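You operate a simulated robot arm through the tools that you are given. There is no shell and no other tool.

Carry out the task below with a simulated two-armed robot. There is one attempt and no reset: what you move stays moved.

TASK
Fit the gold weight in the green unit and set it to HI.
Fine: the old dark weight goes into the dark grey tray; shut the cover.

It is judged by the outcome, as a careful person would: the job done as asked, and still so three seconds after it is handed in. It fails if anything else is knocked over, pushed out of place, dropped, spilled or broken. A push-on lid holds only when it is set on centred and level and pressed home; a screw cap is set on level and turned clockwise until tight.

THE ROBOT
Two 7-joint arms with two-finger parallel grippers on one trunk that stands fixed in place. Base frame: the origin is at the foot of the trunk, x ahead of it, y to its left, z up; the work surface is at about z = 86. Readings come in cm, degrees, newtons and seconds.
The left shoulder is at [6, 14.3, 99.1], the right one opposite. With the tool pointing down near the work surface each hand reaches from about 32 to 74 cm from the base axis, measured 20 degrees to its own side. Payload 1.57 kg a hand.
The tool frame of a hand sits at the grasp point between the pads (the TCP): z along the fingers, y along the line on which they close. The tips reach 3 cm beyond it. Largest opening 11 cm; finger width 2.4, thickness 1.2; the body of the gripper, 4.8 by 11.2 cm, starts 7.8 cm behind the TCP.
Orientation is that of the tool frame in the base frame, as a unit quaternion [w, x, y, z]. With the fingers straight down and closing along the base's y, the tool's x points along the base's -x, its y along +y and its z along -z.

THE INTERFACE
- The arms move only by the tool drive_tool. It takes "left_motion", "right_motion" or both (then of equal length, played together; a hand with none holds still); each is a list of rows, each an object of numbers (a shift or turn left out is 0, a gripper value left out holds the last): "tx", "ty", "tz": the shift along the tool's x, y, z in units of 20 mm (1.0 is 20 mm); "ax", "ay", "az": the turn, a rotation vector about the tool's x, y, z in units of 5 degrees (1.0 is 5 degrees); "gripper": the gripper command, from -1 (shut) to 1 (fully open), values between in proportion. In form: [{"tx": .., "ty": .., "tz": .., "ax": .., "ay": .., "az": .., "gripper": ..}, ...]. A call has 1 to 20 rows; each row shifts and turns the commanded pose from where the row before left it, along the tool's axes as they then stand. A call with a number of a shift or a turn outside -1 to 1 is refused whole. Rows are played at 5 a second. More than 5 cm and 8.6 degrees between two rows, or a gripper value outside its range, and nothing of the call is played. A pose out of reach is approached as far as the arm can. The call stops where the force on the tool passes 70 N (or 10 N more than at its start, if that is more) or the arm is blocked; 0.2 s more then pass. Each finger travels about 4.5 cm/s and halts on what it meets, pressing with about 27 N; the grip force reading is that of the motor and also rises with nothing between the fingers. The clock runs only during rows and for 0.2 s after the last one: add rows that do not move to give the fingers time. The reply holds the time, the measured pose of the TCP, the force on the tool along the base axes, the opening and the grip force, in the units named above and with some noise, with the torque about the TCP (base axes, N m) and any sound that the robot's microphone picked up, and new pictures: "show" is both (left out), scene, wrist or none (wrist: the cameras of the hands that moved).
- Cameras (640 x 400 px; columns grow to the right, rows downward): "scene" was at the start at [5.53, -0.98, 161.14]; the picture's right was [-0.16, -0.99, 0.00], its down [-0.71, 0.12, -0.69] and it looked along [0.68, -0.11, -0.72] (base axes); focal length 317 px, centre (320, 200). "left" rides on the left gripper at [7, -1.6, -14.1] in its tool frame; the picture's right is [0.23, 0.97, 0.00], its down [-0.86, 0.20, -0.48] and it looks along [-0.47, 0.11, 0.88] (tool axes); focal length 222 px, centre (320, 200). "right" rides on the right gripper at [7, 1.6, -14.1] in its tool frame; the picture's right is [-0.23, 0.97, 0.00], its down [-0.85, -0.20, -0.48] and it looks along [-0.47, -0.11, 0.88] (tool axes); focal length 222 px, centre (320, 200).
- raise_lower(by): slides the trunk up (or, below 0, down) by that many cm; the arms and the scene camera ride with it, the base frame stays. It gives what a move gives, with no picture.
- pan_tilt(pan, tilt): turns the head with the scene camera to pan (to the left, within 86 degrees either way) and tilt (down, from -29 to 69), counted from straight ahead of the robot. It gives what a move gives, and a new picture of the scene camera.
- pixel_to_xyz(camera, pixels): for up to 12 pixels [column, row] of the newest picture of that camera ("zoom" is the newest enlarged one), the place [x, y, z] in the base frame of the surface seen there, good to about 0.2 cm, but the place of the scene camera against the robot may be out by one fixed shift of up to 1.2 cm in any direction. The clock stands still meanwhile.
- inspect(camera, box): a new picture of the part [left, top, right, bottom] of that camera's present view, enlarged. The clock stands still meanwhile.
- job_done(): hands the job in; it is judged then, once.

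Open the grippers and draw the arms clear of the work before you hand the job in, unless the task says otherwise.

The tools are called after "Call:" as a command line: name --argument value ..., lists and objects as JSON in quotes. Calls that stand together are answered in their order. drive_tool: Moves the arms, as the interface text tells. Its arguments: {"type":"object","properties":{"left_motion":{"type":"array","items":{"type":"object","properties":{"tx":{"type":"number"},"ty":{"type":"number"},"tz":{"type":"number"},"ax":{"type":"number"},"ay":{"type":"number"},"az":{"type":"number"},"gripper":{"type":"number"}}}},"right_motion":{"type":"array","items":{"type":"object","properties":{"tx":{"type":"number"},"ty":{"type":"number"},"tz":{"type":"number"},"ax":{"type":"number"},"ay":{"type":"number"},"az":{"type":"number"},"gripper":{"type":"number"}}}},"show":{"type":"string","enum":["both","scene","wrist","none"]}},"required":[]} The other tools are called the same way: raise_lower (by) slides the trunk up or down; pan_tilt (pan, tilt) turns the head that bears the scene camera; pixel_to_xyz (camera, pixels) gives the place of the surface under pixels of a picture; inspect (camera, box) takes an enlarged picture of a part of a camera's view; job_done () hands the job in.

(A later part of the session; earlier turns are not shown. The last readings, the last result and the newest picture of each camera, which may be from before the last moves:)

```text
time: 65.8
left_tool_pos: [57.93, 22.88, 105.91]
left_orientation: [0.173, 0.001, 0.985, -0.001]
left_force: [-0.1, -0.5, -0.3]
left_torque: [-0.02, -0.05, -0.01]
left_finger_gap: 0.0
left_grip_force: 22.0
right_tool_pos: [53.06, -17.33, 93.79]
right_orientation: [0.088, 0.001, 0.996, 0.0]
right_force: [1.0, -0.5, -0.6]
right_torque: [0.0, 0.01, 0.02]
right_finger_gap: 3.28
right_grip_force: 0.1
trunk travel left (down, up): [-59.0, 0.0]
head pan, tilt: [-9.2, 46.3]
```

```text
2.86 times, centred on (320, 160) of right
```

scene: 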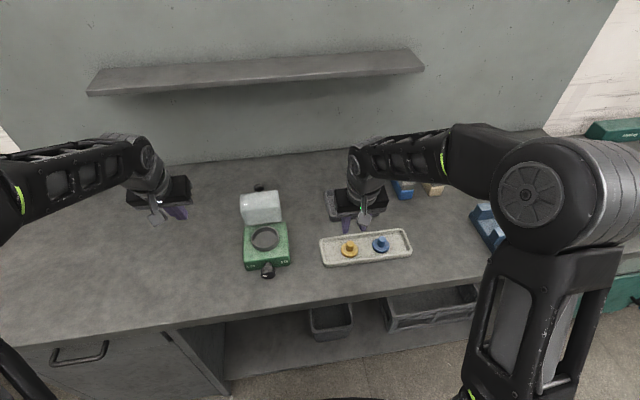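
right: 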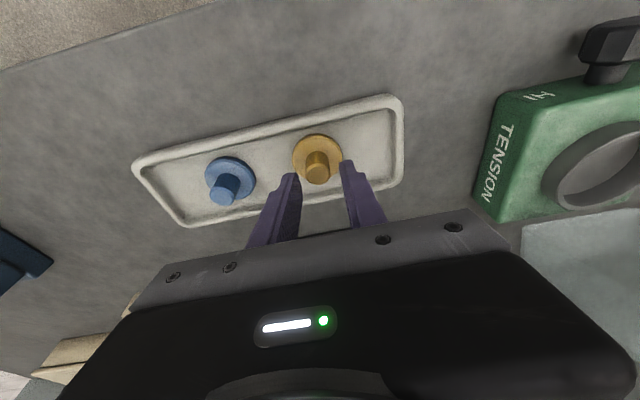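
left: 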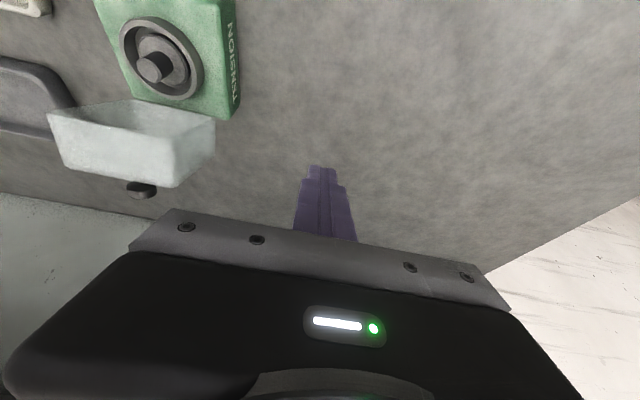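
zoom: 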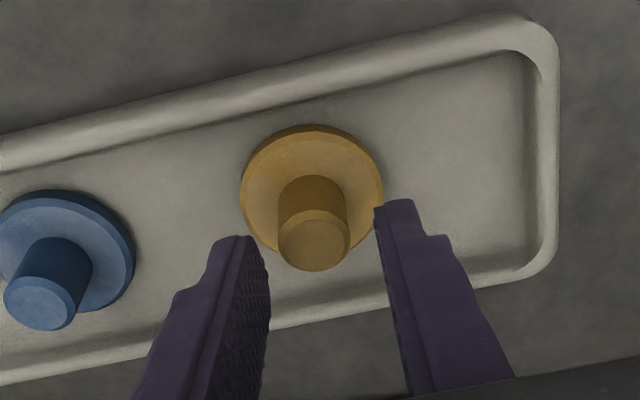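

The peg sits nearly midway between the fingers. I'll shift 2 mm to the right, go down 2.1 cm and close.

Call:
drive_tool --right_motion '[{"tx": 0.09, "tz": 0.517, "ty": -0.1}, {"tx": 0.09, "tz": 0.517}, {}, {"gripper": -1}, {}, {}, {}]' --show "wrist"

Call:
inspect --camera "right" --box '[240, 90, 400, 230]'

```text
time: 67.4
left_tool_pos: [57.93, 22.89, 105.84]
left_orientation: [0.174, 0.0, 0.985, -0.001]
left_force: [0.5, -0.2, -0.1]
left_torque: [-0.01, 0.0, 0.01]
left_finger_gap: 0.0
left_grip_force: 21.1
right_tool_pos: [52.91, -17.43, 91.78]
right_orientation: [0.087, 0.001, 0.996, -0.001]
right_force: [-0.2, 0.4, -0.8]
right_torque: [0.03, 0.03, 0.0]
right_finger_gap: 2.04
right_grip_force: 27.3
trunk travel left (down, up): [-59.0, 0.0]
head pan, tilt: [-9.2, 46.3]
```

right: 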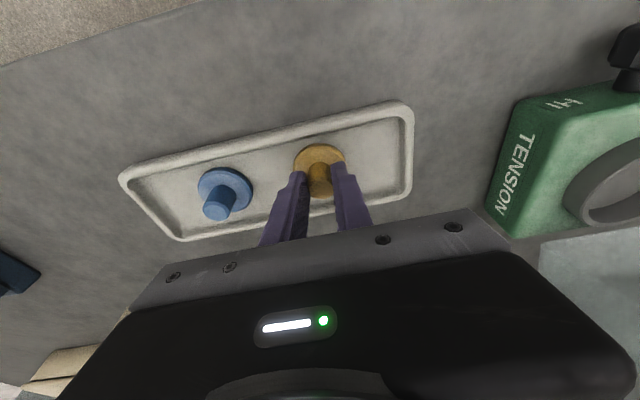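

```text
2.86 times, centred on (320, 160) of right
```

zoom: 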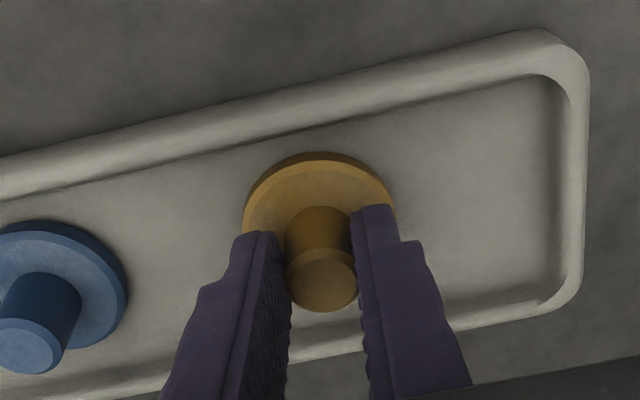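

Gripped (gap 2.04 cm). I'll lift it straight up by 9 cm and check that it comes along.

Call:
drive_tool --right_motion '[{"tx": -0.089, "tz": -0.503}, {"tx": -0.089, "tz": -0.503}, {"tx": -0.089, "tz": -0.503}, {"tx": -0.089, "tz": -0.503}, {"tx": -0.089, "tz": -0.503}, {"tx": -0.089, "tz": -0.503}, {"tx": -0.089, "tz": -0.503}, {"tx": -0.089, "tz": -0.503}, {"tx": -0.089, "tz": -0.503}, {}]' --show "both"

```text
time: 69.6
left_tool_pos: [58.04, 22.94, 105.89]
left_orientation: [0.173, 0.0, 0.985, -0.001]
left_force: [0.5, 0.2, -1.1]
left_torque: [-0.02, 0.0, 0.0]
left_finger_gap: 0.0
left_grip_force: 21.4
right_tool_pos: [52.87, -17.46, 100.92]
right_orientation: [0.088, 0.001, 0.996, 0.0]
right_force: [0.7, -0.9, -1.4]
right_torque: [0.03, -0.01, -0.03]
right_finger_gap: 2.06
right_grip_force: 26.8
trunk travel left (down, up): [-59.0, 0.0]
head pan, tilt: [-9.2, 46.3]
```

scene: 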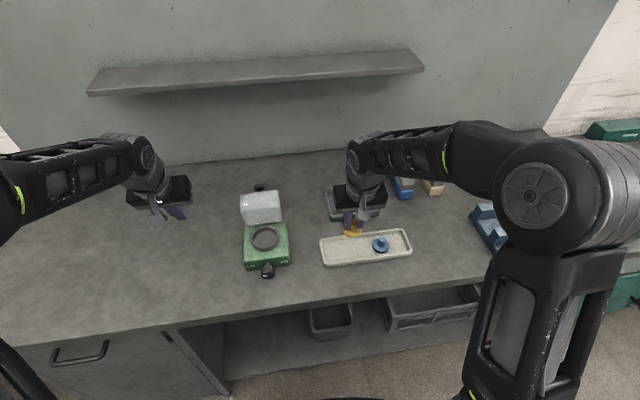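
right: 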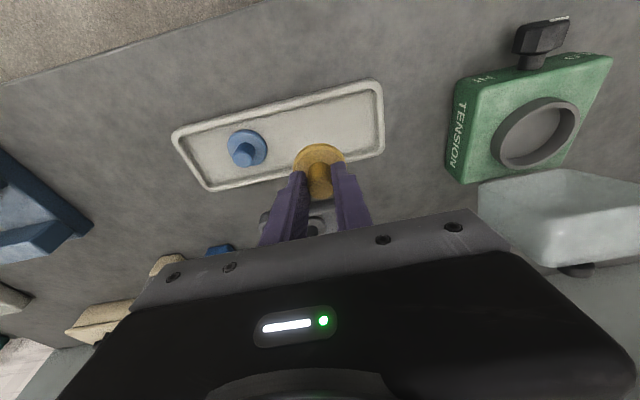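

The gold weight came along. I'll carry it across to above the cup at [57.1, 5.0], at the same height.

Call:
drive_tool --right_motion '[{"tx": -0.172, "tz": 0.03, "ty": 0.935}, {"tx": -0.172, "tz": 0.03, "ty": 0.935}, {"tx": -0.172, "tz": 0.03, "ty": 0.935}, {"tx": -0.172, "tz": 0.03, "ty": 0.935}, {"tx": -0.172, "tz": 0.03, "ty": 0.935}, {"tx": -0.172, "tz": 0.03, "ty": 0.935}, {"tx": -0.172, "tz": 0.03, "ty": 0.935}, {"tx": -0.172, "tz": 0.03, "ty": 0.935}, {"tx": -0.172, "tz": 0.03, "ty": 0.935}, {"tx": -0.172, "tz": 0.03, "ty": 0.935}, {"tx": -0.172, "tz": 0.03, "ty": 0.935}, {"tx": -0.172, "tz": 0.03, "ty": 0.935}, {}]' --show "both"

Call:
inspect --camera "right" --box '[220, 70, 420, 230]'

Call:
inspect --camera "left" --box '[40, 0, 260, 210]'

```text
time: 72.4
left_tool_pos: [57.88, 22.9, 105.89]
left_orientation: [0.174, 0.001, 0.985, -0.001]
left_force: [-0.7, 0.5, -0.2]
left_torque: [0.01, 0.0, 0.03]
left_finger_gap: 0.01
left_grip_force: 21.6
right_tool_pos: [56.94, 4.96, 100.96]
right_orientation: [0.088, 0.001, 0.996, -0.001]
right_force: [0.4, -0.7, -0.5]
right_torque: [0.01, 0.01, -0.03]
right_finger_gap: 2.07
right_grip_force: 26.8
trunk travel left (down, up): [-59.0, 0.0]
head pan, tilt: [-9.2, 46.3]
```

scene: 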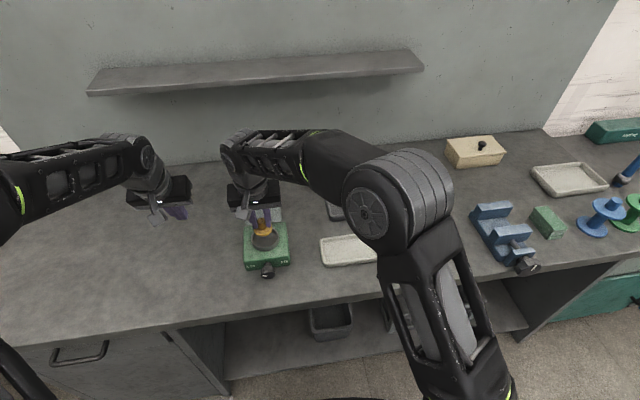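
right: 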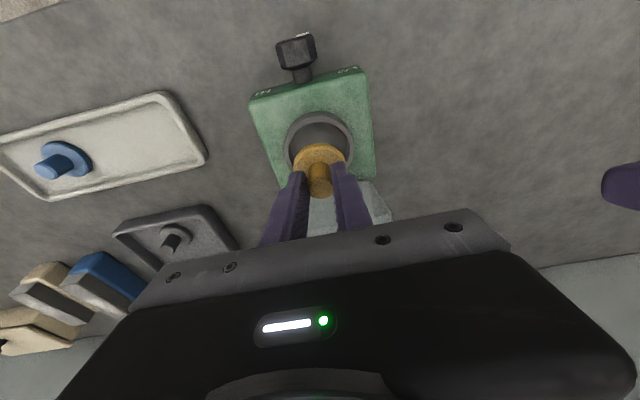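

```text
2.50 times, centred on (320, 150) of right
```

zoom: 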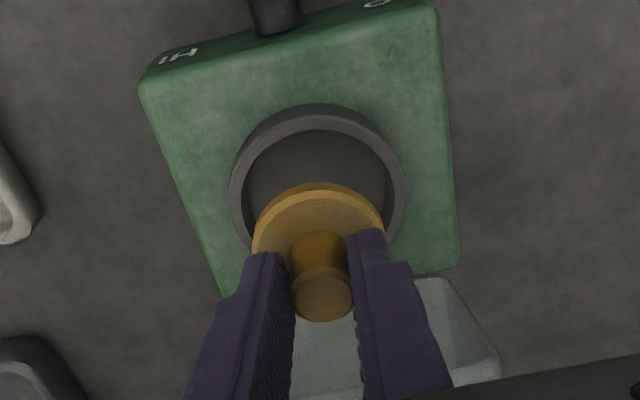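

```text
1.90 times, centred on (150, 105) of left
```

zoom: 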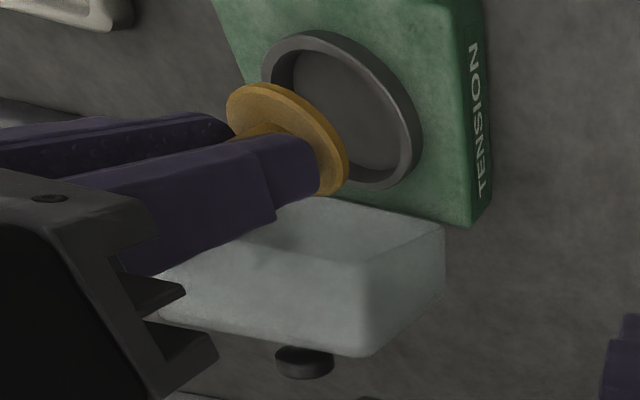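

The weight hangs over the cup. I'll lower it 3 cm, to just above the ring, and check the centring.

Call:
drive_tool --right_motion '[{"tx": 0.061, "tz": 0.497}, {"tx": 0.061, "tz": 0.497}, {"tx": 0.061, "tz": 0.497}, {}]' --show "wrist"

Call:
inspect --camera "right" --box '[220, 90, 420, 230]'

Call:
inspect --camera "left" --box '[80, 0, 240, 140]'

```text
time: 73.4
left_tool_pos: [58.05, 22.96, 105.92]
left_orientation: [0.174, 0.0, 0.985, -0.001]
left_force: [0.5, -0.6, -0.3]
left_torque: [-0.02, -0.01, -0.02]
left_finger_gap: 0.0
left_grip_force: 21.2
right_tool_pos: [57.36, 5.1, 97.93]
right_orientation: [0.087, 0.0, 0.996, 0.0]
right_force: [0.1, -0.1, -0.5]
right_torque: [-0.03, 0.0, 0.0]
right_finger_gap: 2.02
right_grip_force: 26.9
trunk travel left (down, up): [-59.0, 0.0]
head pan, tilt: [-9.2, 46.3]
```

right: 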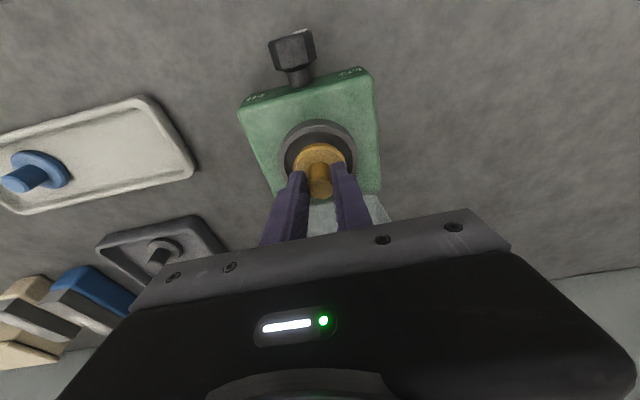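

```text
2.86 times, centred on (320, 160) of right
```

zoom: 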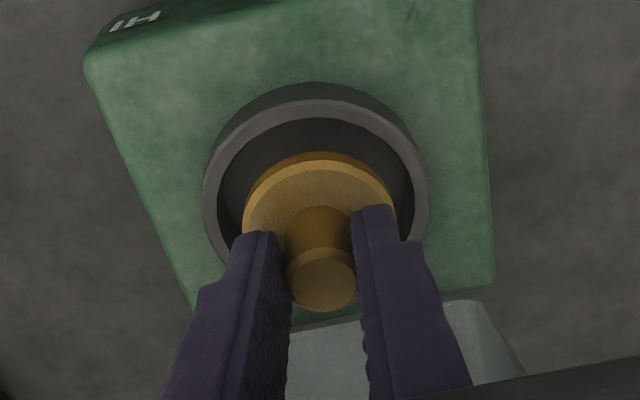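

```text
2.86 times, centred on (160, 70) of left
```

zoom: 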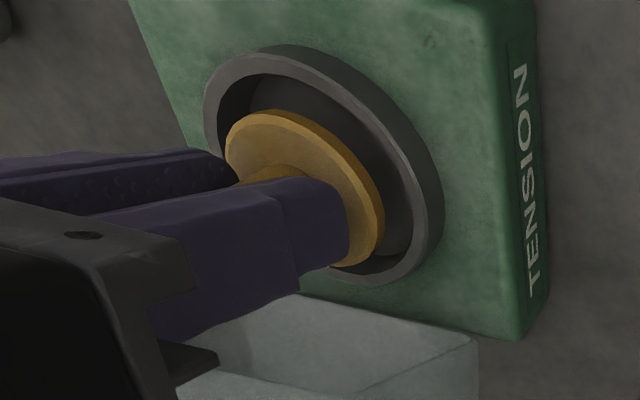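

It's well centred over the cup. I'll lower it the remaining bit slowly, watching for contact.

Call:
drive_tool --right_motion '[{"tx": 0.089, "tz": 0.289}, {"tx": 0.089, "tz": 0.289}, {}, {"tx": 0.017, "tz": 0.0985}, {"tx": 0.017, "tz": 0.0985}, {}]' --show "none"

```text
time: 74.8
left_tool_pos: [57.85, 22.96, 105.95]
left_orientation: [0.174, 0.0, 0.985, 0.0]
left_force: [0.4, -0.7, 0.7]
left_torque: [0.0, 0.0, -0.02]
left_finger_gap: 0.02
left_grip_force: 21.3
right_tool_pos: [57.11, 5.03, 96.32]
right_orientation: [0.088, 0.001, 0.996, 0.001]
right_force: [0.1, 0.4, -1.0]
right_torque: [-0.02, 0.0, -0.03]
right_finger_gap: 2.05
right_grip_force: 27.0
trunk travel left (down, up): [-59.0, 0.0]
head pan, tilt: [-9.2, 46.3]
```

No contact yet at z = 96.3. I'll continue in 2 mm steps.

Call:
drive_tool --right_motion '[{"tx": 0.017, "tz": 0.0985}, {"tx": 0.017, "tz": 0.0985}, {}]' --show "none"

```text
time: 75.6
left_tool_pos: [57.86, 22.86, 105.91]
left_orientation: [0.175, 0.001, 0.985, -0.002]
left_force: [-0.3, 0.4, 0.4]
left_torque: [0.01, -0.02, -0.01]
left_finger_gap: 0.0
left_grip_force: 21.6
right_tool_pos: [57.09, 4.97, 95.98]
right_orientation: [0.088, 0.001, 0.996, 0.0]
right_force: [0.2, 0.3, 4.3]
right_torque: [-0.03, 0.01, 0.04]
right_finger_gap: 2.07
right_grip_force: 27.3
trunk travel left (down, up): [-59.0, 0.0]
head pan, tilt: [-9.2, 46.3]
```

Contact at 4.3 N, on the cup floor as expected. I'll release with a small opening, rise straight up and look.

Call:
drive_tool --right_motion '[{"gripper": -0.45}, {}, {}, {"tx": -0.05, "tz": -0.27}, {"tx": -0.087, "tz": -0.49}, {"tx": -0.087, "tz": -0.49}, {"tx": -0.087, "tz": -0.49}, {"tx": -0.087, "tz": -0.49}, {}]' --show "both"

Call:
inspect --camera "right" --box '[220, 70, 420, 230]'

Call:
inspect --camera "left" --box '[40, 0, 260, 210]'

```text
time: 77.6
left_tool_pos: [57.99, 23.07, 105.84]
left_orientation: [0.174, 0.001, 0.985, -0.001]
left_force: [0.1, 0.5, 0.0]
left_torque: [0.0, 0.0, -0.01]
left_finger_gap: 0.03
left_grip_force: 21.0
right_tool_pos: [56.98, 4.79, 100.31]
right_orientation: [0.088, 0.0, 0.996, 0.0]
right_force: [0.2, -0.1, 0.0]
right_torque: [0.02, 0.01, -0.04]
right_finger_gap: 3.04
right_grip_force: 0.0
trunk travel left (down, up): [-59.0, 0.0]
head pan, tilt: [-9.2, 46.3]
```

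scene: 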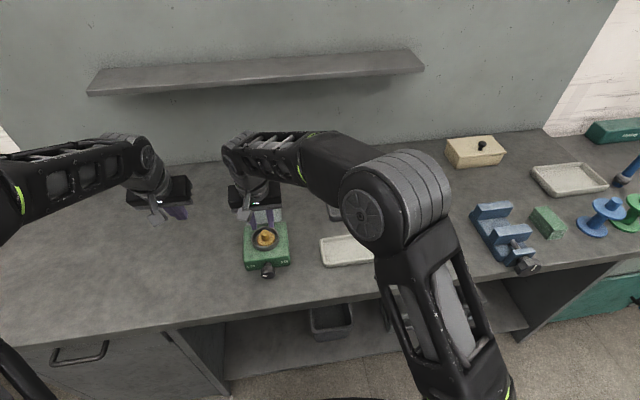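
right: 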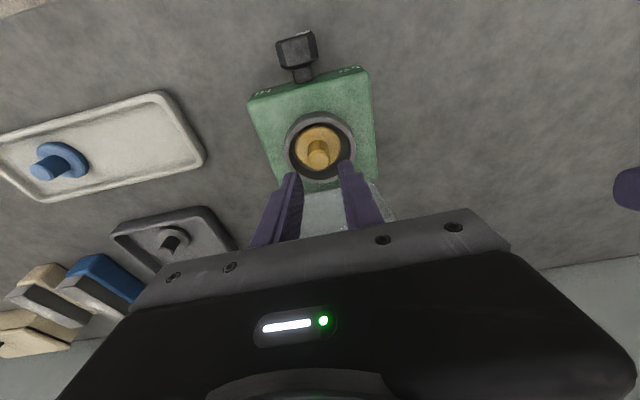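

```text
2.50 times, centred on (320, 150) of right
```

zoom: 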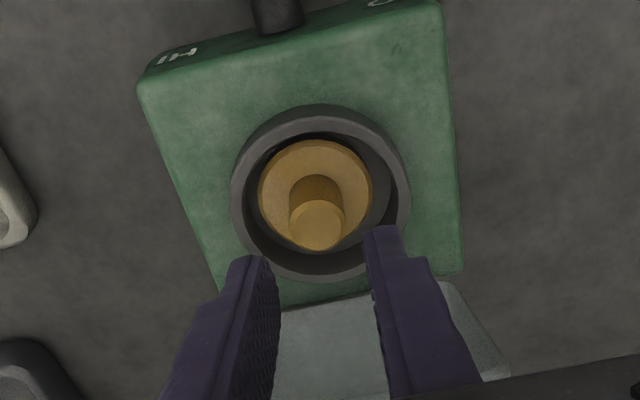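

```text
1.90 times, centred on (150, 105) of left
```

zoom: 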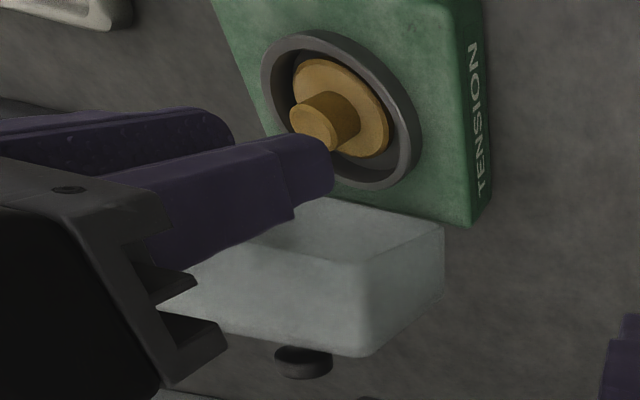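

The gold weight sits flat and centred in the cup. I'll withdraw the right hand to its own side.

Call:
drive_tool --right_motion '[{"ty": -1}, {"ty": -1}, {"ty": -1}, {"ty": -1}, {"ty": -1}, {"ty": -1}, {"ty": -1}, {"ty": -1, "tz": -0.3}, {"ty": -1, "tz": -0.3}, {"ty": -1, "tz": -0.3}, {"ty": -1, "tz": -0.3}, {"ty": -1, "tz": -0.3}, {"ty": -1, "tz": -0.3}, {"ty": -1, "tz": -0.3}, {}]' --show "both"

Call:
inspect --camera "scene" --box '[220, 180, 320, 290]'

Call:
inspect --camera "left" --box '[40, 0, 260, 210]'

```text
time: 80.8
left_tool_pos: [57.94, 22.86, 105.87]
left_orientation: [0.174, 0.0, 0.985, -0.001]
left_force: [0.0, -0.2, -0.1]
left_torque: [0.02, -0.01, 0.02]
left_finger_gap: 0.01
left_grip_force: 21.4
right_tool_pos: [56.59, -23.1, 104.52]
right_orientation: [0.088, 0.0, 0.996, 0.0]
right_force: [-0.8, 0.0, 0.7]
right_torque: [-0.02, 0.01, 0.0]
right_finger_gap: 3.04
right_grip_force: 0.0
trunk travel left (down, up): [-59.0, 0.0]
head pan, tilt: [-9.2, 46.3]
```

scene: 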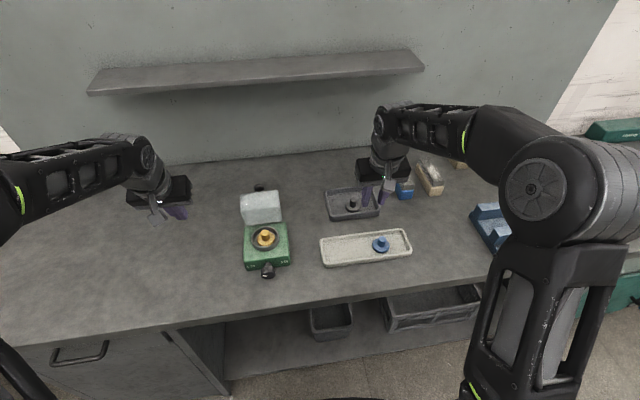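
right: 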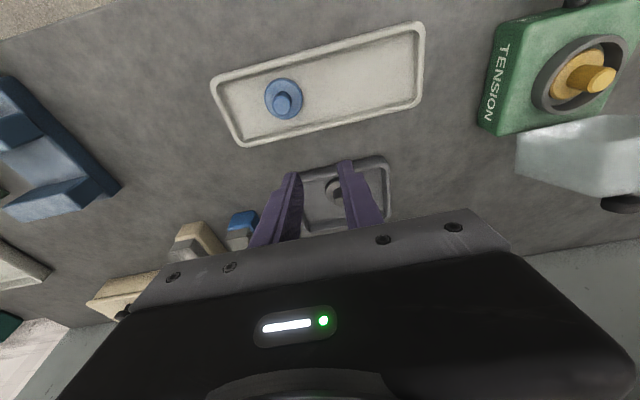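

```text
3.64 times, centred on (270, 235) of scene
```

zoom: 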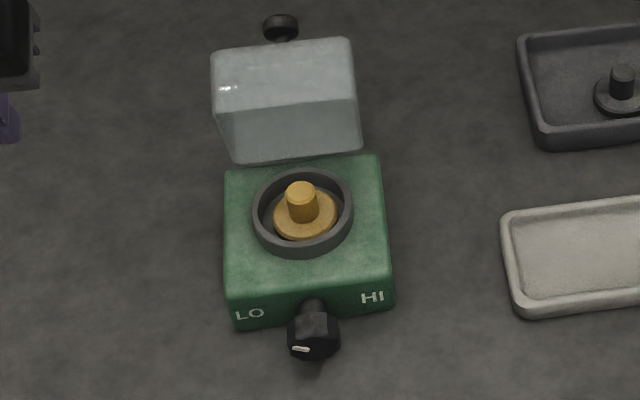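

```text
1.90 times, centred on (150, 105) of left
```

zoom: 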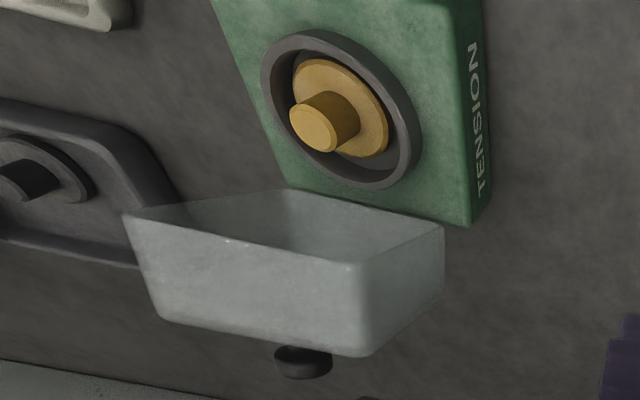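

The gold weight is seated and the cover is still open. Next I'll bring the left hand, tilted 20 degrees and half open, to a point back along its finger line from the handle at about [66.6, 4.9, 102].

Call:
drive_tool --left_motion '[{"tx": -0.855, "tz": -0.478, "gripper": 0}, {"tx": -0.855, "tz": -0.478}, {"tx": -0.855, "tz": -0.478}, {"tx": -0.855, "tz": -0.478}, {"ty": -1}, {"ty": -1}, {"ty": -1}, {"ty": -1}, {"ty": -1}, {"ty": -1}, {"ty": -1}, {"ty": -1}, {"ty": -1}, {}]' --show "both"

Call:
inspect --camera "left" --box '[220, 60, 420, 220]'

```text
time: 83.8
left_tool_pos: [63.05, 4.79, 111.88]
left_orientation: [0.173, 0.0, 0.985, -0.001]
left_force: [-0.4, 0.3, 0.5]
left_torque: [0.0, 0.0, -0.02]
left_finger_gap: 5.5
left_grip_force: 0.0
right_tool_pos: [56.66, -23.02, 104.48]
right_orientation: [0.088, 0.0, 0.996, 0.0]
right_force: [-1.2, 0.1, 0.6]
right_torque: [-0.02, 0.01, -0.01]
right_finger_gap: 3.04
right_grip_force: 0.2
trunk travel left (down, up): [-59.0, 0.0]
head pan, tilt: [-9.2, 46.3]
```

scene: 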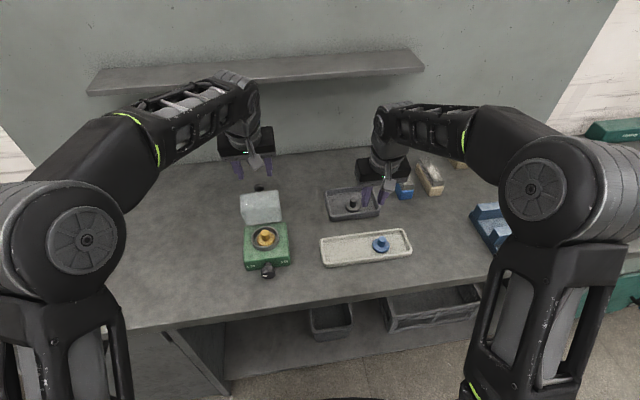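
left: 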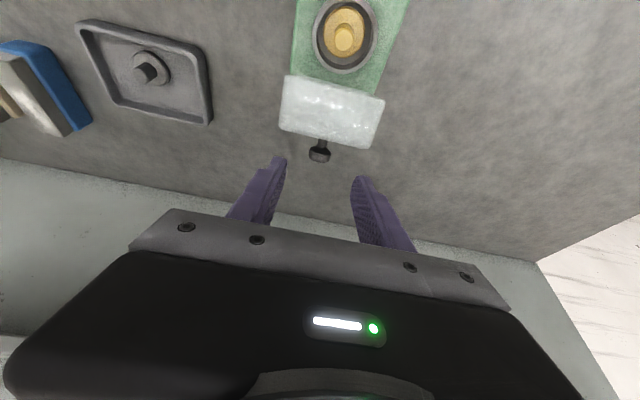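

```text
2.50 times, centred on (320, 140) of left
```

zoom: 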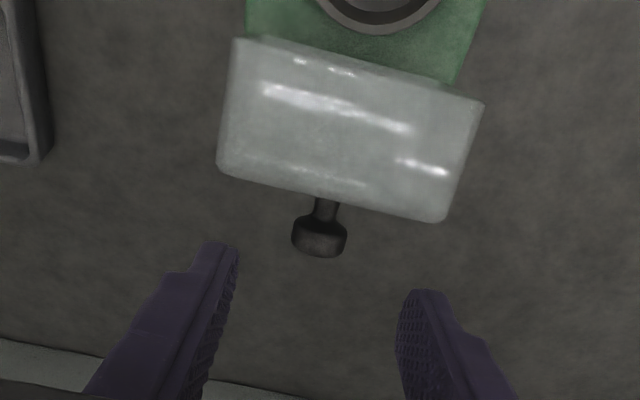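

The handle is visible between the fingers at left picture (320,154). I'll measure it before closing in.

Call:
pixel_to_xyz --camera "left" --pixels '[[320, 154], [312, 153], [328, 156], [320, 150], [320, 160], [322, 143], [290, 120], [375, 145], [288, 80], [383, 100]]'

```text
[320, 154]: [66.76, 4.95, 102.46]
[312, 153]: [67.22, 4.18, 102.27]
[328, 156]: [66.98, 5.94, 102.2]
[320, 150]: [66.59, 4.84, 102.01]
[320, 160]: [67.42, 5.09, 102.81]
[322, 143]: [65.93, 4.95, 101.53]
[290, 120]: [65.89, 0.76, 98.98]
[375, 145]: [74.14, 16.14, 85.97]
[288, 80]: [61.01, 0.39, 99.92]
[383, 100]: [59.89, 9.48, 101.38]
```

The handle's head is centred near [67.4, 4.95, 101.4], so the cover stands at about 68 degrees. I'll slide the fingers down either side of it, most of the way.

Call:
drive_tool --left_motion '[{"tx": -0.28, "ty": 0.08}, {"tz": 0.6}, {"tz": 0.6}, {"tz": 0.6}, {"tz": 0.6}, {"tz": 0.6}, {"tz": 0.6}, {}]' --show "wrist"

Call:
inspect --camera "left" --box '[220, 60, 420, 220]'

Call:
inspect --camera "right" --box '[440, 0, 640, 240]'

```text
time: 85.6
left_tool_pos: [66.04, 5.1, 105.18]
left_orientation: [0.174, 0.0, 0.985, -0.001]
left_force: [0.3, -0.4, 0.3]
left_torque: [0.01, -0.01, 0.01]
left_finger_gap: 5.49
left_grip_force: 0.0
right_tool_pos: [56.55, -23.08, 104.54]
right_orientation: [0.087, 0.0, 0.996, 0.001]
right_force: [-0.1, -0.1, 0.2]
right_torque: [0.0, 0.04, 0.03]
right_finger_gap: 3.03
right_grip_force: 0.1
trunk travel left (down, up): [-59.0, 0.0]
head pan, tilt: [-9.2, 46.3]
```

left: 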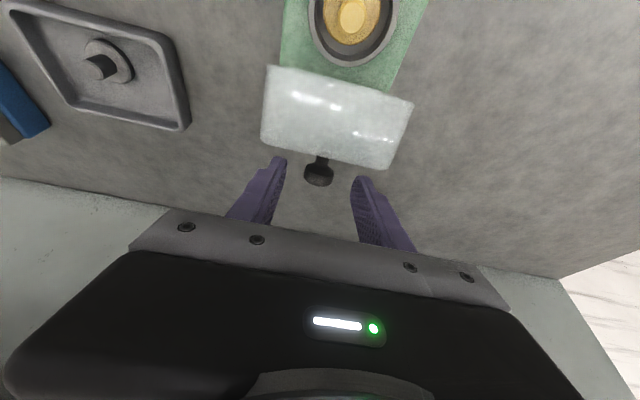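

```text
2.50 times, centred on (320, 140) of left
```

zoom: 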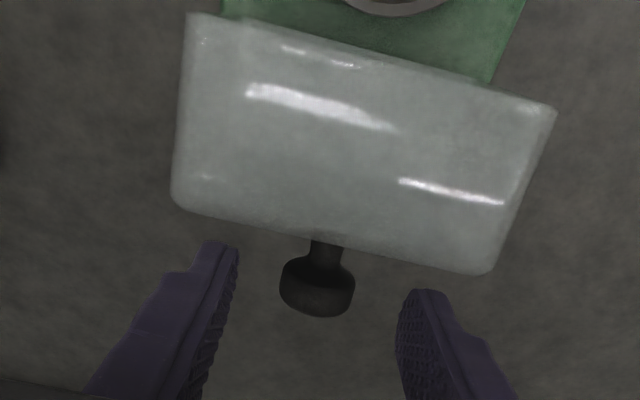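

```text
1.67 times, centred on (540, 120) of right
```

zoom: 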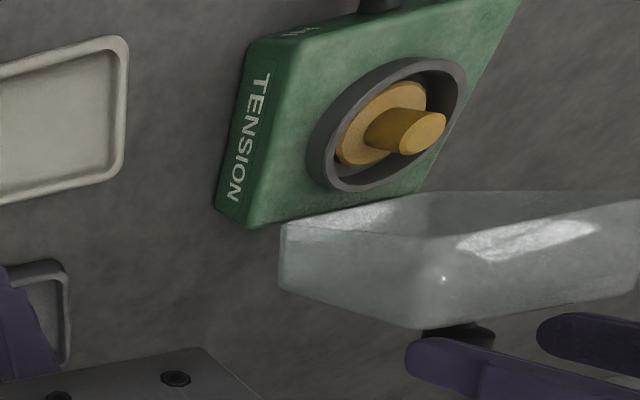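

The fingers straddle the handle with the cover untouched. I'll go down the last 2.6 cm and close on the head.

Call:
drive_tool --left_motion '[{"tz": 0.45}, {"tz": 0.45}, {"tz": 0.4}, {}, {"gripper": -1}, {}, {}, {}]' --show "wrist"

Call:
inspect --camera "right" --box '[440, 0, 640, 240]'

```text
time: 87.4
left_tool_pos: [66.83, 4.98, 102.66]
left_orientation: [0.173, 0.0, 0.985, 0.0]
left_force: [-0.1, -5.9, -1.0]
left_torque: [-0.15, -0.06, -0.08]
left_finger_gap: 2.54
left_grip_force: 34.0
right_tool_pos: [56.59, -23.26, 104.39]
right_orientation: [0.087, 0.001, 0.996, 0.0]
right_force: [0.9, -0.9, -0.6]
right_torque: [-0.01, -0.01, -0.02]
right_finger_gap: 3.01
right_grip_force: 0.0
trunk travel left (down, up): [-59.0, 0.0]
head pan, tilt: [-9.2, 46.3]
```

left: 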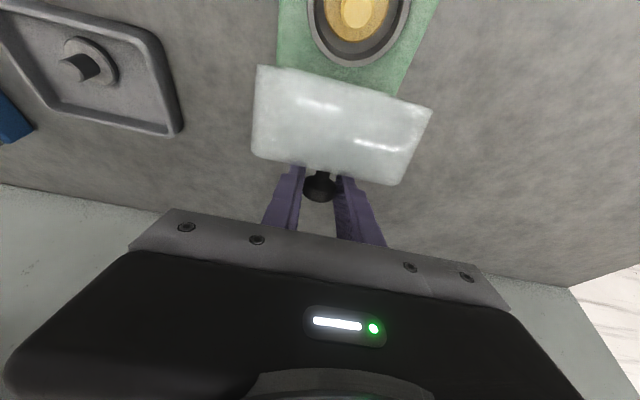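

```text
1.67 times, centred on (540, 120) of right
```

zoom: 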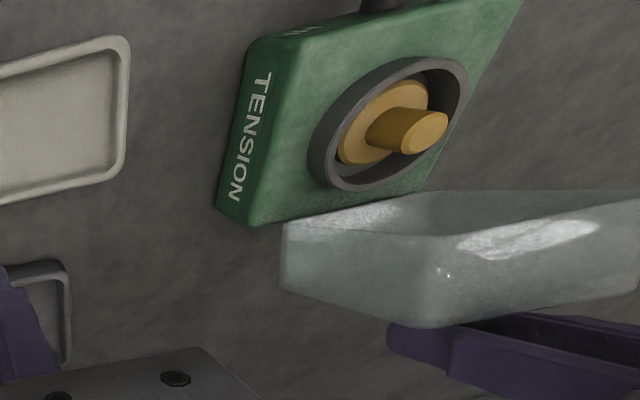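

Handle gripped (gap 2.54 cm). Now I'll guide the cover down its arc, starting with the first 24 degrees.

Call:
drive_tool --left_motion '[{"tx": 0.31, "tz": -0.23}, {"tx": 0.31, "tz": -0.23}, {"tx": 0.34, "tz": -0.183}, {"tx": 0.34, "tz": -0.183}, {"tx": 0.363, "tz": -0.135}, {"tx": 0.363, "tz": -0.135}, {}]' --show "wrist"

```text
time: 89.0
left_tool_pos: [62.55, 4.98, 103.52]
left_orientation: [0.176, 0.001, 0.984, -0.002]
left_force: [11.2, -10.8, 6.5]
left_torque: [-0.03, -1.41, -0.38]
left_finger_gap: 2.53
left_grip_force: 36.7
right_tool_pos: [56.56, -23.3, 104.51]
right_orientation: [0.088, 0.001, 0.996, 0.0]
right_force: [0.9, 0.2, 0.6]
right_torque: [-0.01, -0.04, -0.03]
right_finger_gap: 3.07
right_grip_force: 0.1
trunk travel left (down, up): [-59.0, 0.0]
head pan, tilt: [-9.2, 46.3]
```

left: 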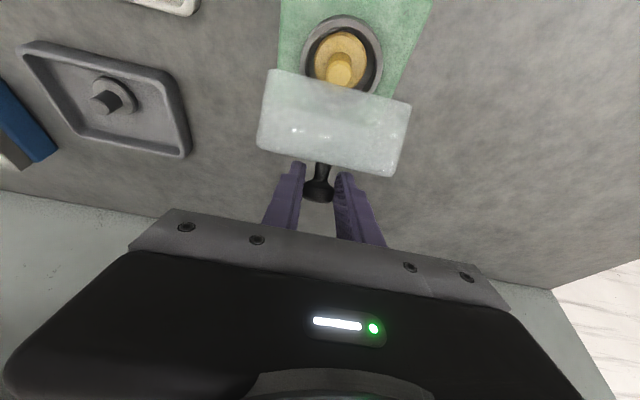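

The cover is coming down under control. I'll continue along the arc.

Call:
drive_tool --left_motion '[{"tx": 0.378, "tz": -0.081}, {"tx": 0.378, "tz": -0.081}, {"tx": 0.386, "tz": -0.029}, {"tx": 0.386, "tz": -0.029}, {"tx": 0.384, "tz": 0.025}, {"tx": 0.384, "tz": 0.025}, {}]' --show "wrist"

```text
time: 90.6
left_tool_pos: [57.86, 5.06, 102.33]
left_orientation: [0.176, 0.0, 0.984, -0.001]
left_force: [3.7, -13.4, 12.6]
left_torque: [-0.06, -1.23, -0.15]
left_finger_gap: 2.55
left_grip_force: 36.8
right_tool_pos: [56.62, -23.37, 104.41]
right_orientation: [0.087, 0.001, 0.996, 0.0]
right_force: [1.5, -0.3, 0.0]
right_torque: [0.01, 0.02, 0.01]
right_finger_gap: 3.03
right_grip_force: 0.0
trunk travel left (down, up): [-59.0, 0.0]
head pan, tilt: [-9.2, 46.3]
```

left: 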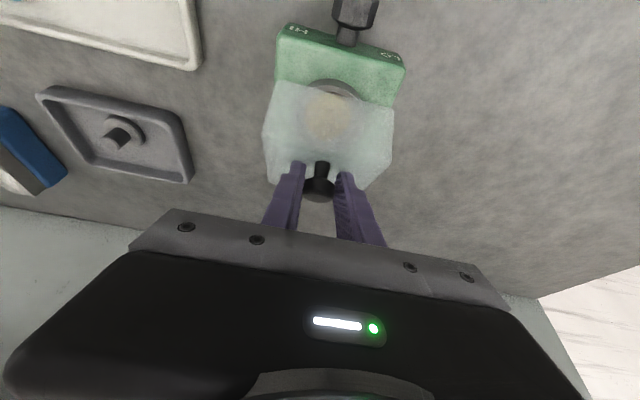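

About 20 degrees remain, with a sideways force of 13 N that I'll relieve by easing the hand slightly to -y. Then I'll bring the cover fully down.

Call:
drive_tool --left_motion '[{"ty": -0.05}, {"tx": 0.38, "tz": 0.078, "ty": -0.02}, {"tx": 0.38, "tz": 0.078}, {"tx": 0.274, "tz": 0.095}, {"tx": 0.274, "tz": 0.095}, {}]' --show "wrist"

Call:
inspect --camera "scene" --box '[220, 190, 320, 290]'

```text
time: 92.0
left_tool_pos: [55.71, 4.89, 100.69]
left_orientation: [0.173, -0.001, 0.985, 0.0]
left_force: [5.3, 2.4, 7.6]
left_torque: [0.1, -1.11, 0.13]
left_finger_gap: 2.54
left_grip_force: 37.6
right_tool_pos: [56.59, -23.07, 104.54]
right_orientation: [0.088, 0.0, 0.996, 0.0]
right_force: [-0.3, 0.0, -0.6]
right_torque: [0.01, 0.04, 0.04]
right_finger_gap: 3.04
right_grip_force: 0.0
trunk travel left (down, up): [-59.0, 0.0]
head pan, tilt: [-9.2, 46.3]
```

left: 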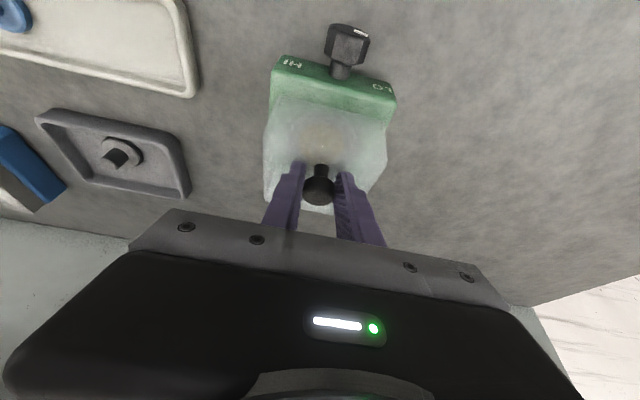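

```text
4.00 times, centred on (270, 240) of scene
```

zoom: 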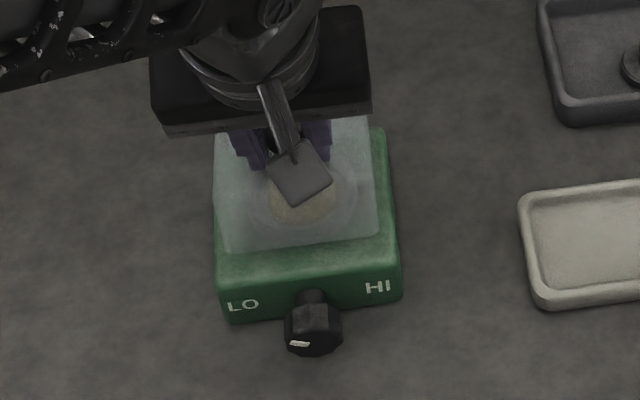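

Unit unmoved (LO still at the same zoom spot). I'll close the last few degrees.

Call:
drive_tool --left_motion '[{"tx": 0.2, "tz": 0.12}, {"tx": 0.2, "tz": 0.12}, {"tx": 0.1, "tz": 0.08}, {}]' --show "wrist"

Call:
inspect --camera "scene" --box '[220, 190, 320, 290]'

Call:
inspect --camera "right" --box '[440, 0, 640, 240]'

```text
time: 93.0
left_tool_pos: [54.88, 4.91, 99.7]
left_orientation: [0.173, -0.001, 0.985, 0.0]
left_force: [-4.2, 11.1, 14.0]
left_torque: [0.2, -0.99, 0.08]
left_finger_gap: 2.54
left_grip_force: 36.9
right_tool_pos: [56.44, -23.03, 104.71]
right_orientation: [0.087, 0.001, 0.996, -0.001]
right_force: [-0.4, 0.4, 0.0]
right_torque: [0.0, -0.01, -0.02]
right_finger_gap: 3.04
right_grip_force: 0.0
trunk travel left (down, up): [-59.0, 0.0]
head pan, tilt: [-9.2, 46.3]
```

left: 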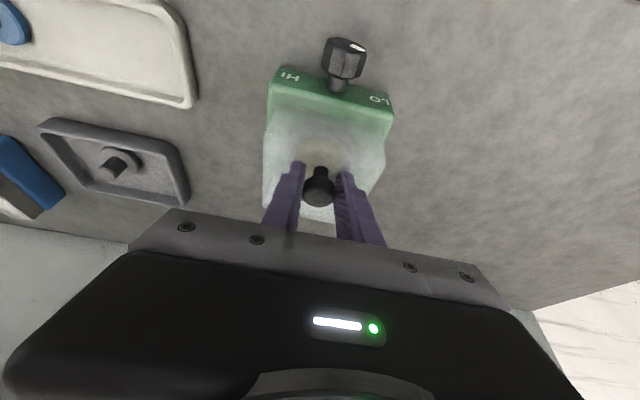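

```text
4.00 times, centred on (270, 240) of scene
```

zoom: 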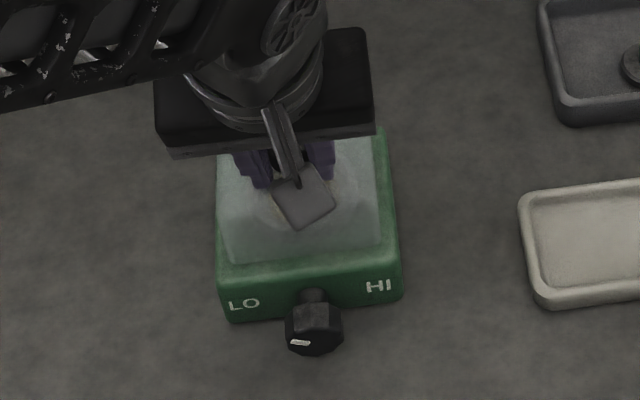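

```text
1.67 times, centred on (540, 120) of right
```

zoom: 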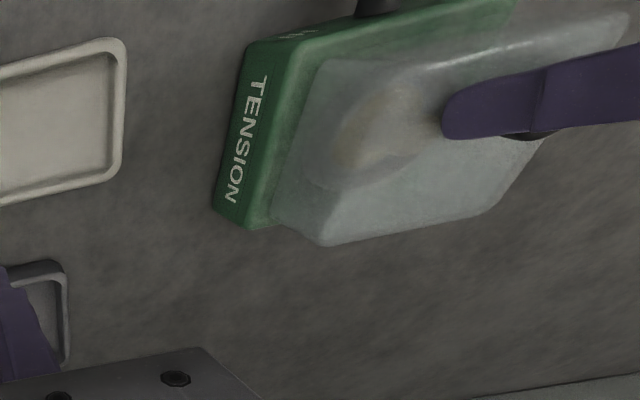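

The cover is down, with 14 N pressing it shut. I'll release the handle and rise clear.

Call:
drive_tool --left_motion '[{"ty": 0.04}, {"gripper": 0}, {}, {}, {"tx": -0.1, "tz": -0.5}, {"tx": -0.17, "tz": -0.5}, {"tx": -0.17, "tz": -0.6}, {"tx": -0.17, "tz": -0.7}, {"tx": -0.2, "tz": -0.8}, {}]' --show "both"

Call:
inspect --camera "scene" --box '[220, 190, 320, 290]'

Call:
inspect --camera "right" --box '[440, 0, 640, 240]'

```text
time: 95.2
left_tool_pos: [54.22, 5.16, 106.06]
left_orientation: [0.174, 0.001, 0.985, -0.001]
left_force: [-0.8, 0.9, 0.4]
left_torque: [0.0, 0.0, 0.02]
left_finger_gap: 5.49
left_grip_force: 0.0
right_tool_pos: [56.53, -23.21, 104.54]
right_orientation: [0.087, 0.0, 0.996, 0.0]
right_force: [0.7, -0.9, 0.0]
right_torque: [0.02, 0.0, -0.02]
right_finger_gap: 2.99
right_grip_force: 0.1
trunk travel left (down, up): [-59.0, 0.0]
head pan, tilt: [-9.2, 46.3]
```

scene: 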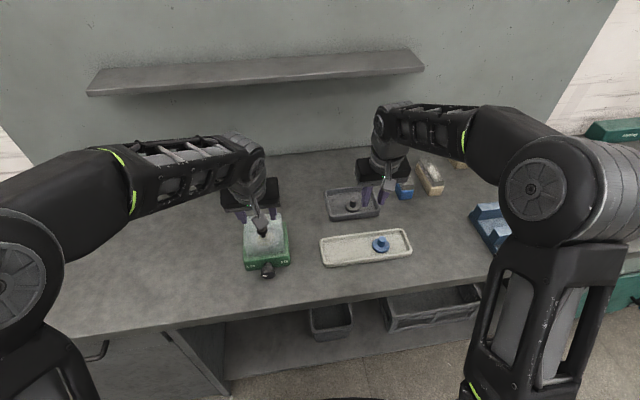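
left: 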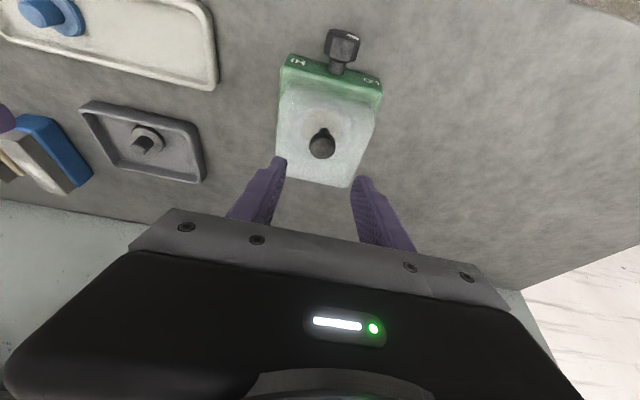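

```text
4.00 times, centred on (270, 240) of scene
```

zoom: 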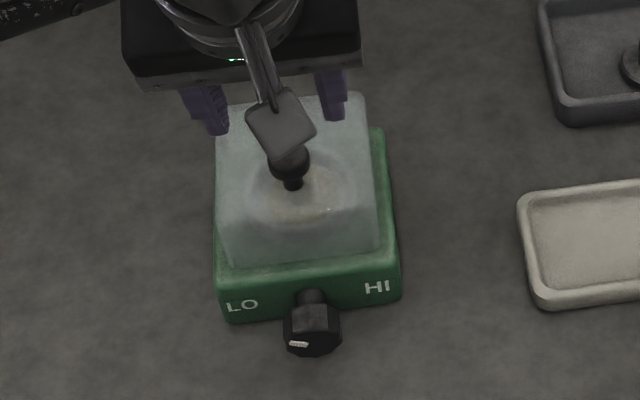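

```text
1.67 times, centred on (540, 120) of right
```

zoom: 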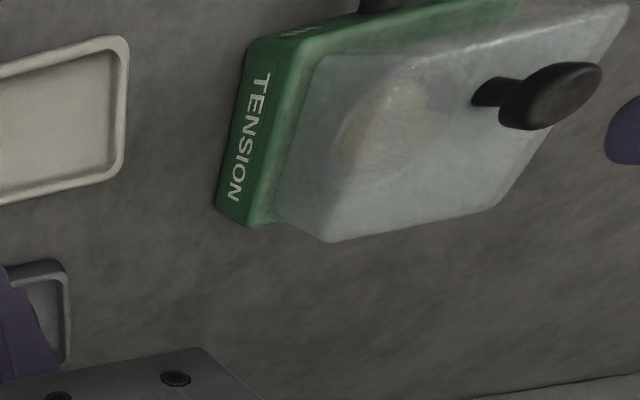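

The cover is shut over the gold weight, and the unit hasn't moved. Now the dial: I'll move the left hand off to the left side and study the knob closely.

Call:
drive_tool --left_motion '[{"tz": -0.5, "ty": 0.5}, {"ty": 1}, {"ty": 1}, {"ty": 1}, {"ty": 1}, {"ty": 1}, {"ty": 1}, {"ty": 1}, {"ty": 1, "tx": 0.5}, {"ty": 1, "tx": 0.5}, {}]' --show "both"

Call:
inspect --camera "scene" --box '[240, 245, 300, 290]'

Call:
pixel_to_xyz --camera "scene" --pixels '[[268, 263], [264, 265], [272, 265], [268, 266], [268, 270], [265, 271], [272, 271], [268, 274], [262, 270], [275, 270], [268, 277], [268, 260]]'

```text
time: 97.6
left_tool_pos: [52.08, 24.02, 106.14]
left_orientation: [0.174, 0.0, 0.985, 0.0]
left_force: [-0.5, -0.1, -0.7]
left_torque: [-0.03, -0.01, 0.02]
left_finger_gap: 5.52
left_grip_force: 0.1
right_tool_pos: [56.74, -23.27, 104.58]
right_orientation: [0.087, 0.001, 0.996, 0.001]
right_force: [0.5, 1.2, -0.4]
right_torque: [0.0, 0.0, 0.0]
right_finger_gap: 3.01
right_grip_force: 0.1
trunk travel left (down, up): [-59.0, 0.0]
head pan, tilt: [-9.2, 46.3]
```

scene: 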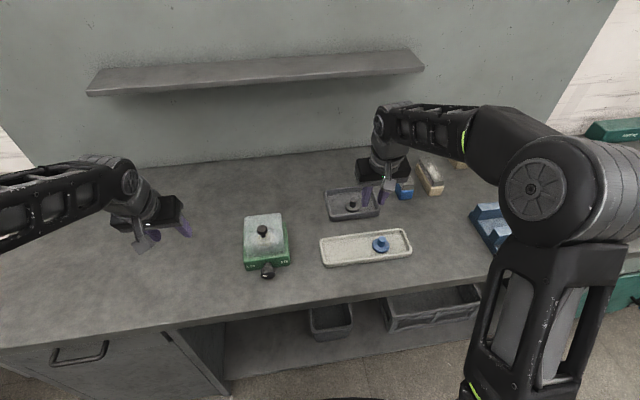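
left: 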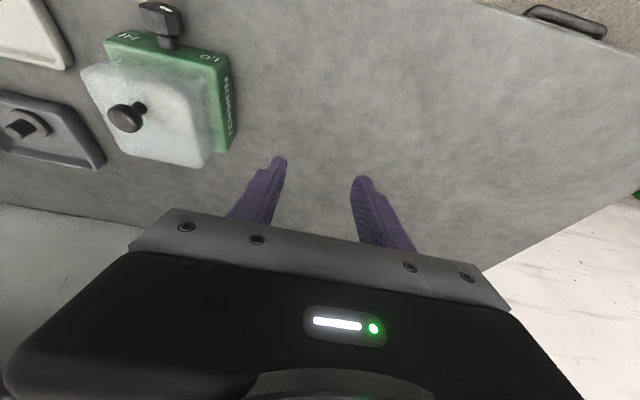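

```text
8.89 times, centred on (270, 268) of scene
```

zoom: 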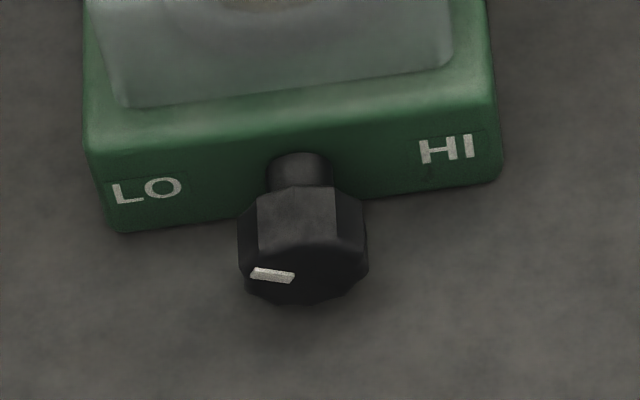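

```text
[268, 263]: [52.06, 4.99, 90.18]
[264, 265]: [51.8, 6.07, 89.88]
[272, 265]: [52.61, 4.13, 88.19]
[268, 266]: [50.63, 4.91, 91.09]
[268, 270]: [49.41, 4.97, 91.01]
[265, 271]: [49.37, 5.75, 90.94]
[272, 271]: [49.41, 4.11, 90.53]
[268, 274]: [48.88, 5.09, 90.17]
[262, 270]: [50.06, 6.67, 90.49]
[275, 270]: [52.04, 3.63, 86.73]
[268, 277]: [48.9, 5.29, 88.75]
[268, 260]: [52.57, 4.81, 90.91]
```

The dial knob is about 3.4 cm wide, centred near [49.9, 4.9, 88.7] with its axis along x, and its marker points at LO. I'll turn it with the left hand in strokes, first setting the hand's pitch to 10 degrees and leaning it 30 degrees to the left.

Call:
drive_tool --left_motion '[{"ay": 1}, {"ay": 1}, {"ax": 0.985, "az": -0.174}, {"ax": 0.985, "az": -0.174}, {"ax": 0.985, "az": -0.174}, {"ax": 0.985, "az": -0.174}, {"ax": 0.985, "az": -0.174}, {"ax": 0.985, "az": -0.174}, {"gripper": -0.25}]' --show "both"

Call:
inspect --camera "left" --box '[40, 0, 260, 150]'

```text
time: 99.6
left_tool_pos: [52.16, 24.05, 106.29]
left_orientation: [0.084, -0.022, 0.962, -0.259]
left_force: [-0.1, 0.1, 0.7]
left_torque: [0.0, 0.0, 0.02]
left_finger_gap: 4.1
left_grip_force: 0.2
right_tool_pos: [56.53, -23.11, 104.57]
right_orientation: [0.088, 0.001, 0.996, 0.0]
right_force: [0.2, -0.6, 0.1]
right_torque: [0.0, 0.03, 0.01]
right_finger_gap: 3.05
right_grip_force: 0.0
trunk travel left (down, up): [-59.0, 0.0]
head pan, tilt: [-9.2, 46.3]
```

scene: 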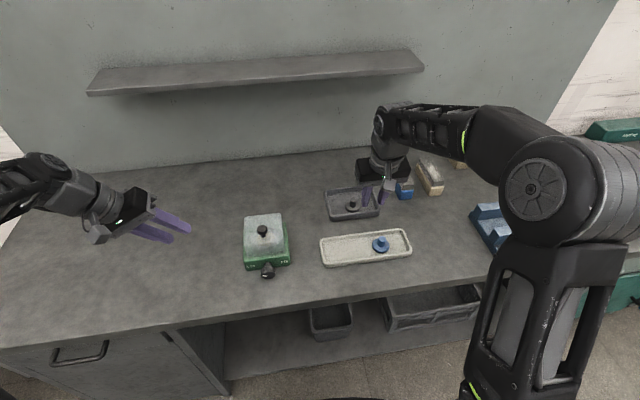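
left: 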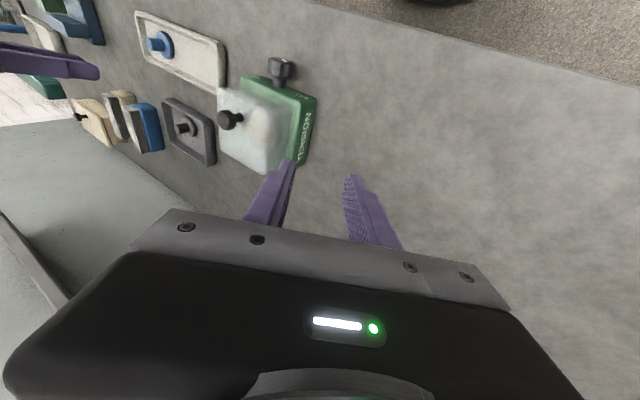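

```text
2.67 times, centred on (150, 75) of left
```

zoom: 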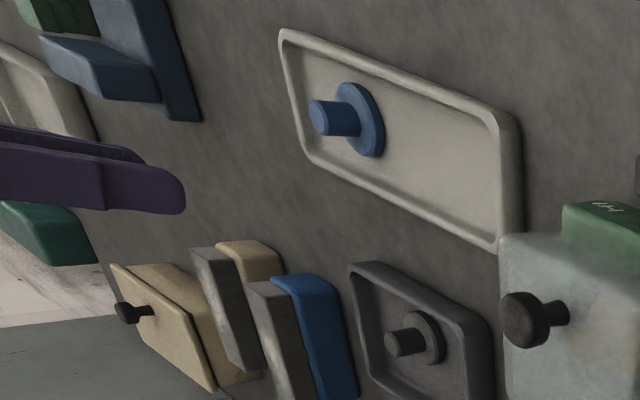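

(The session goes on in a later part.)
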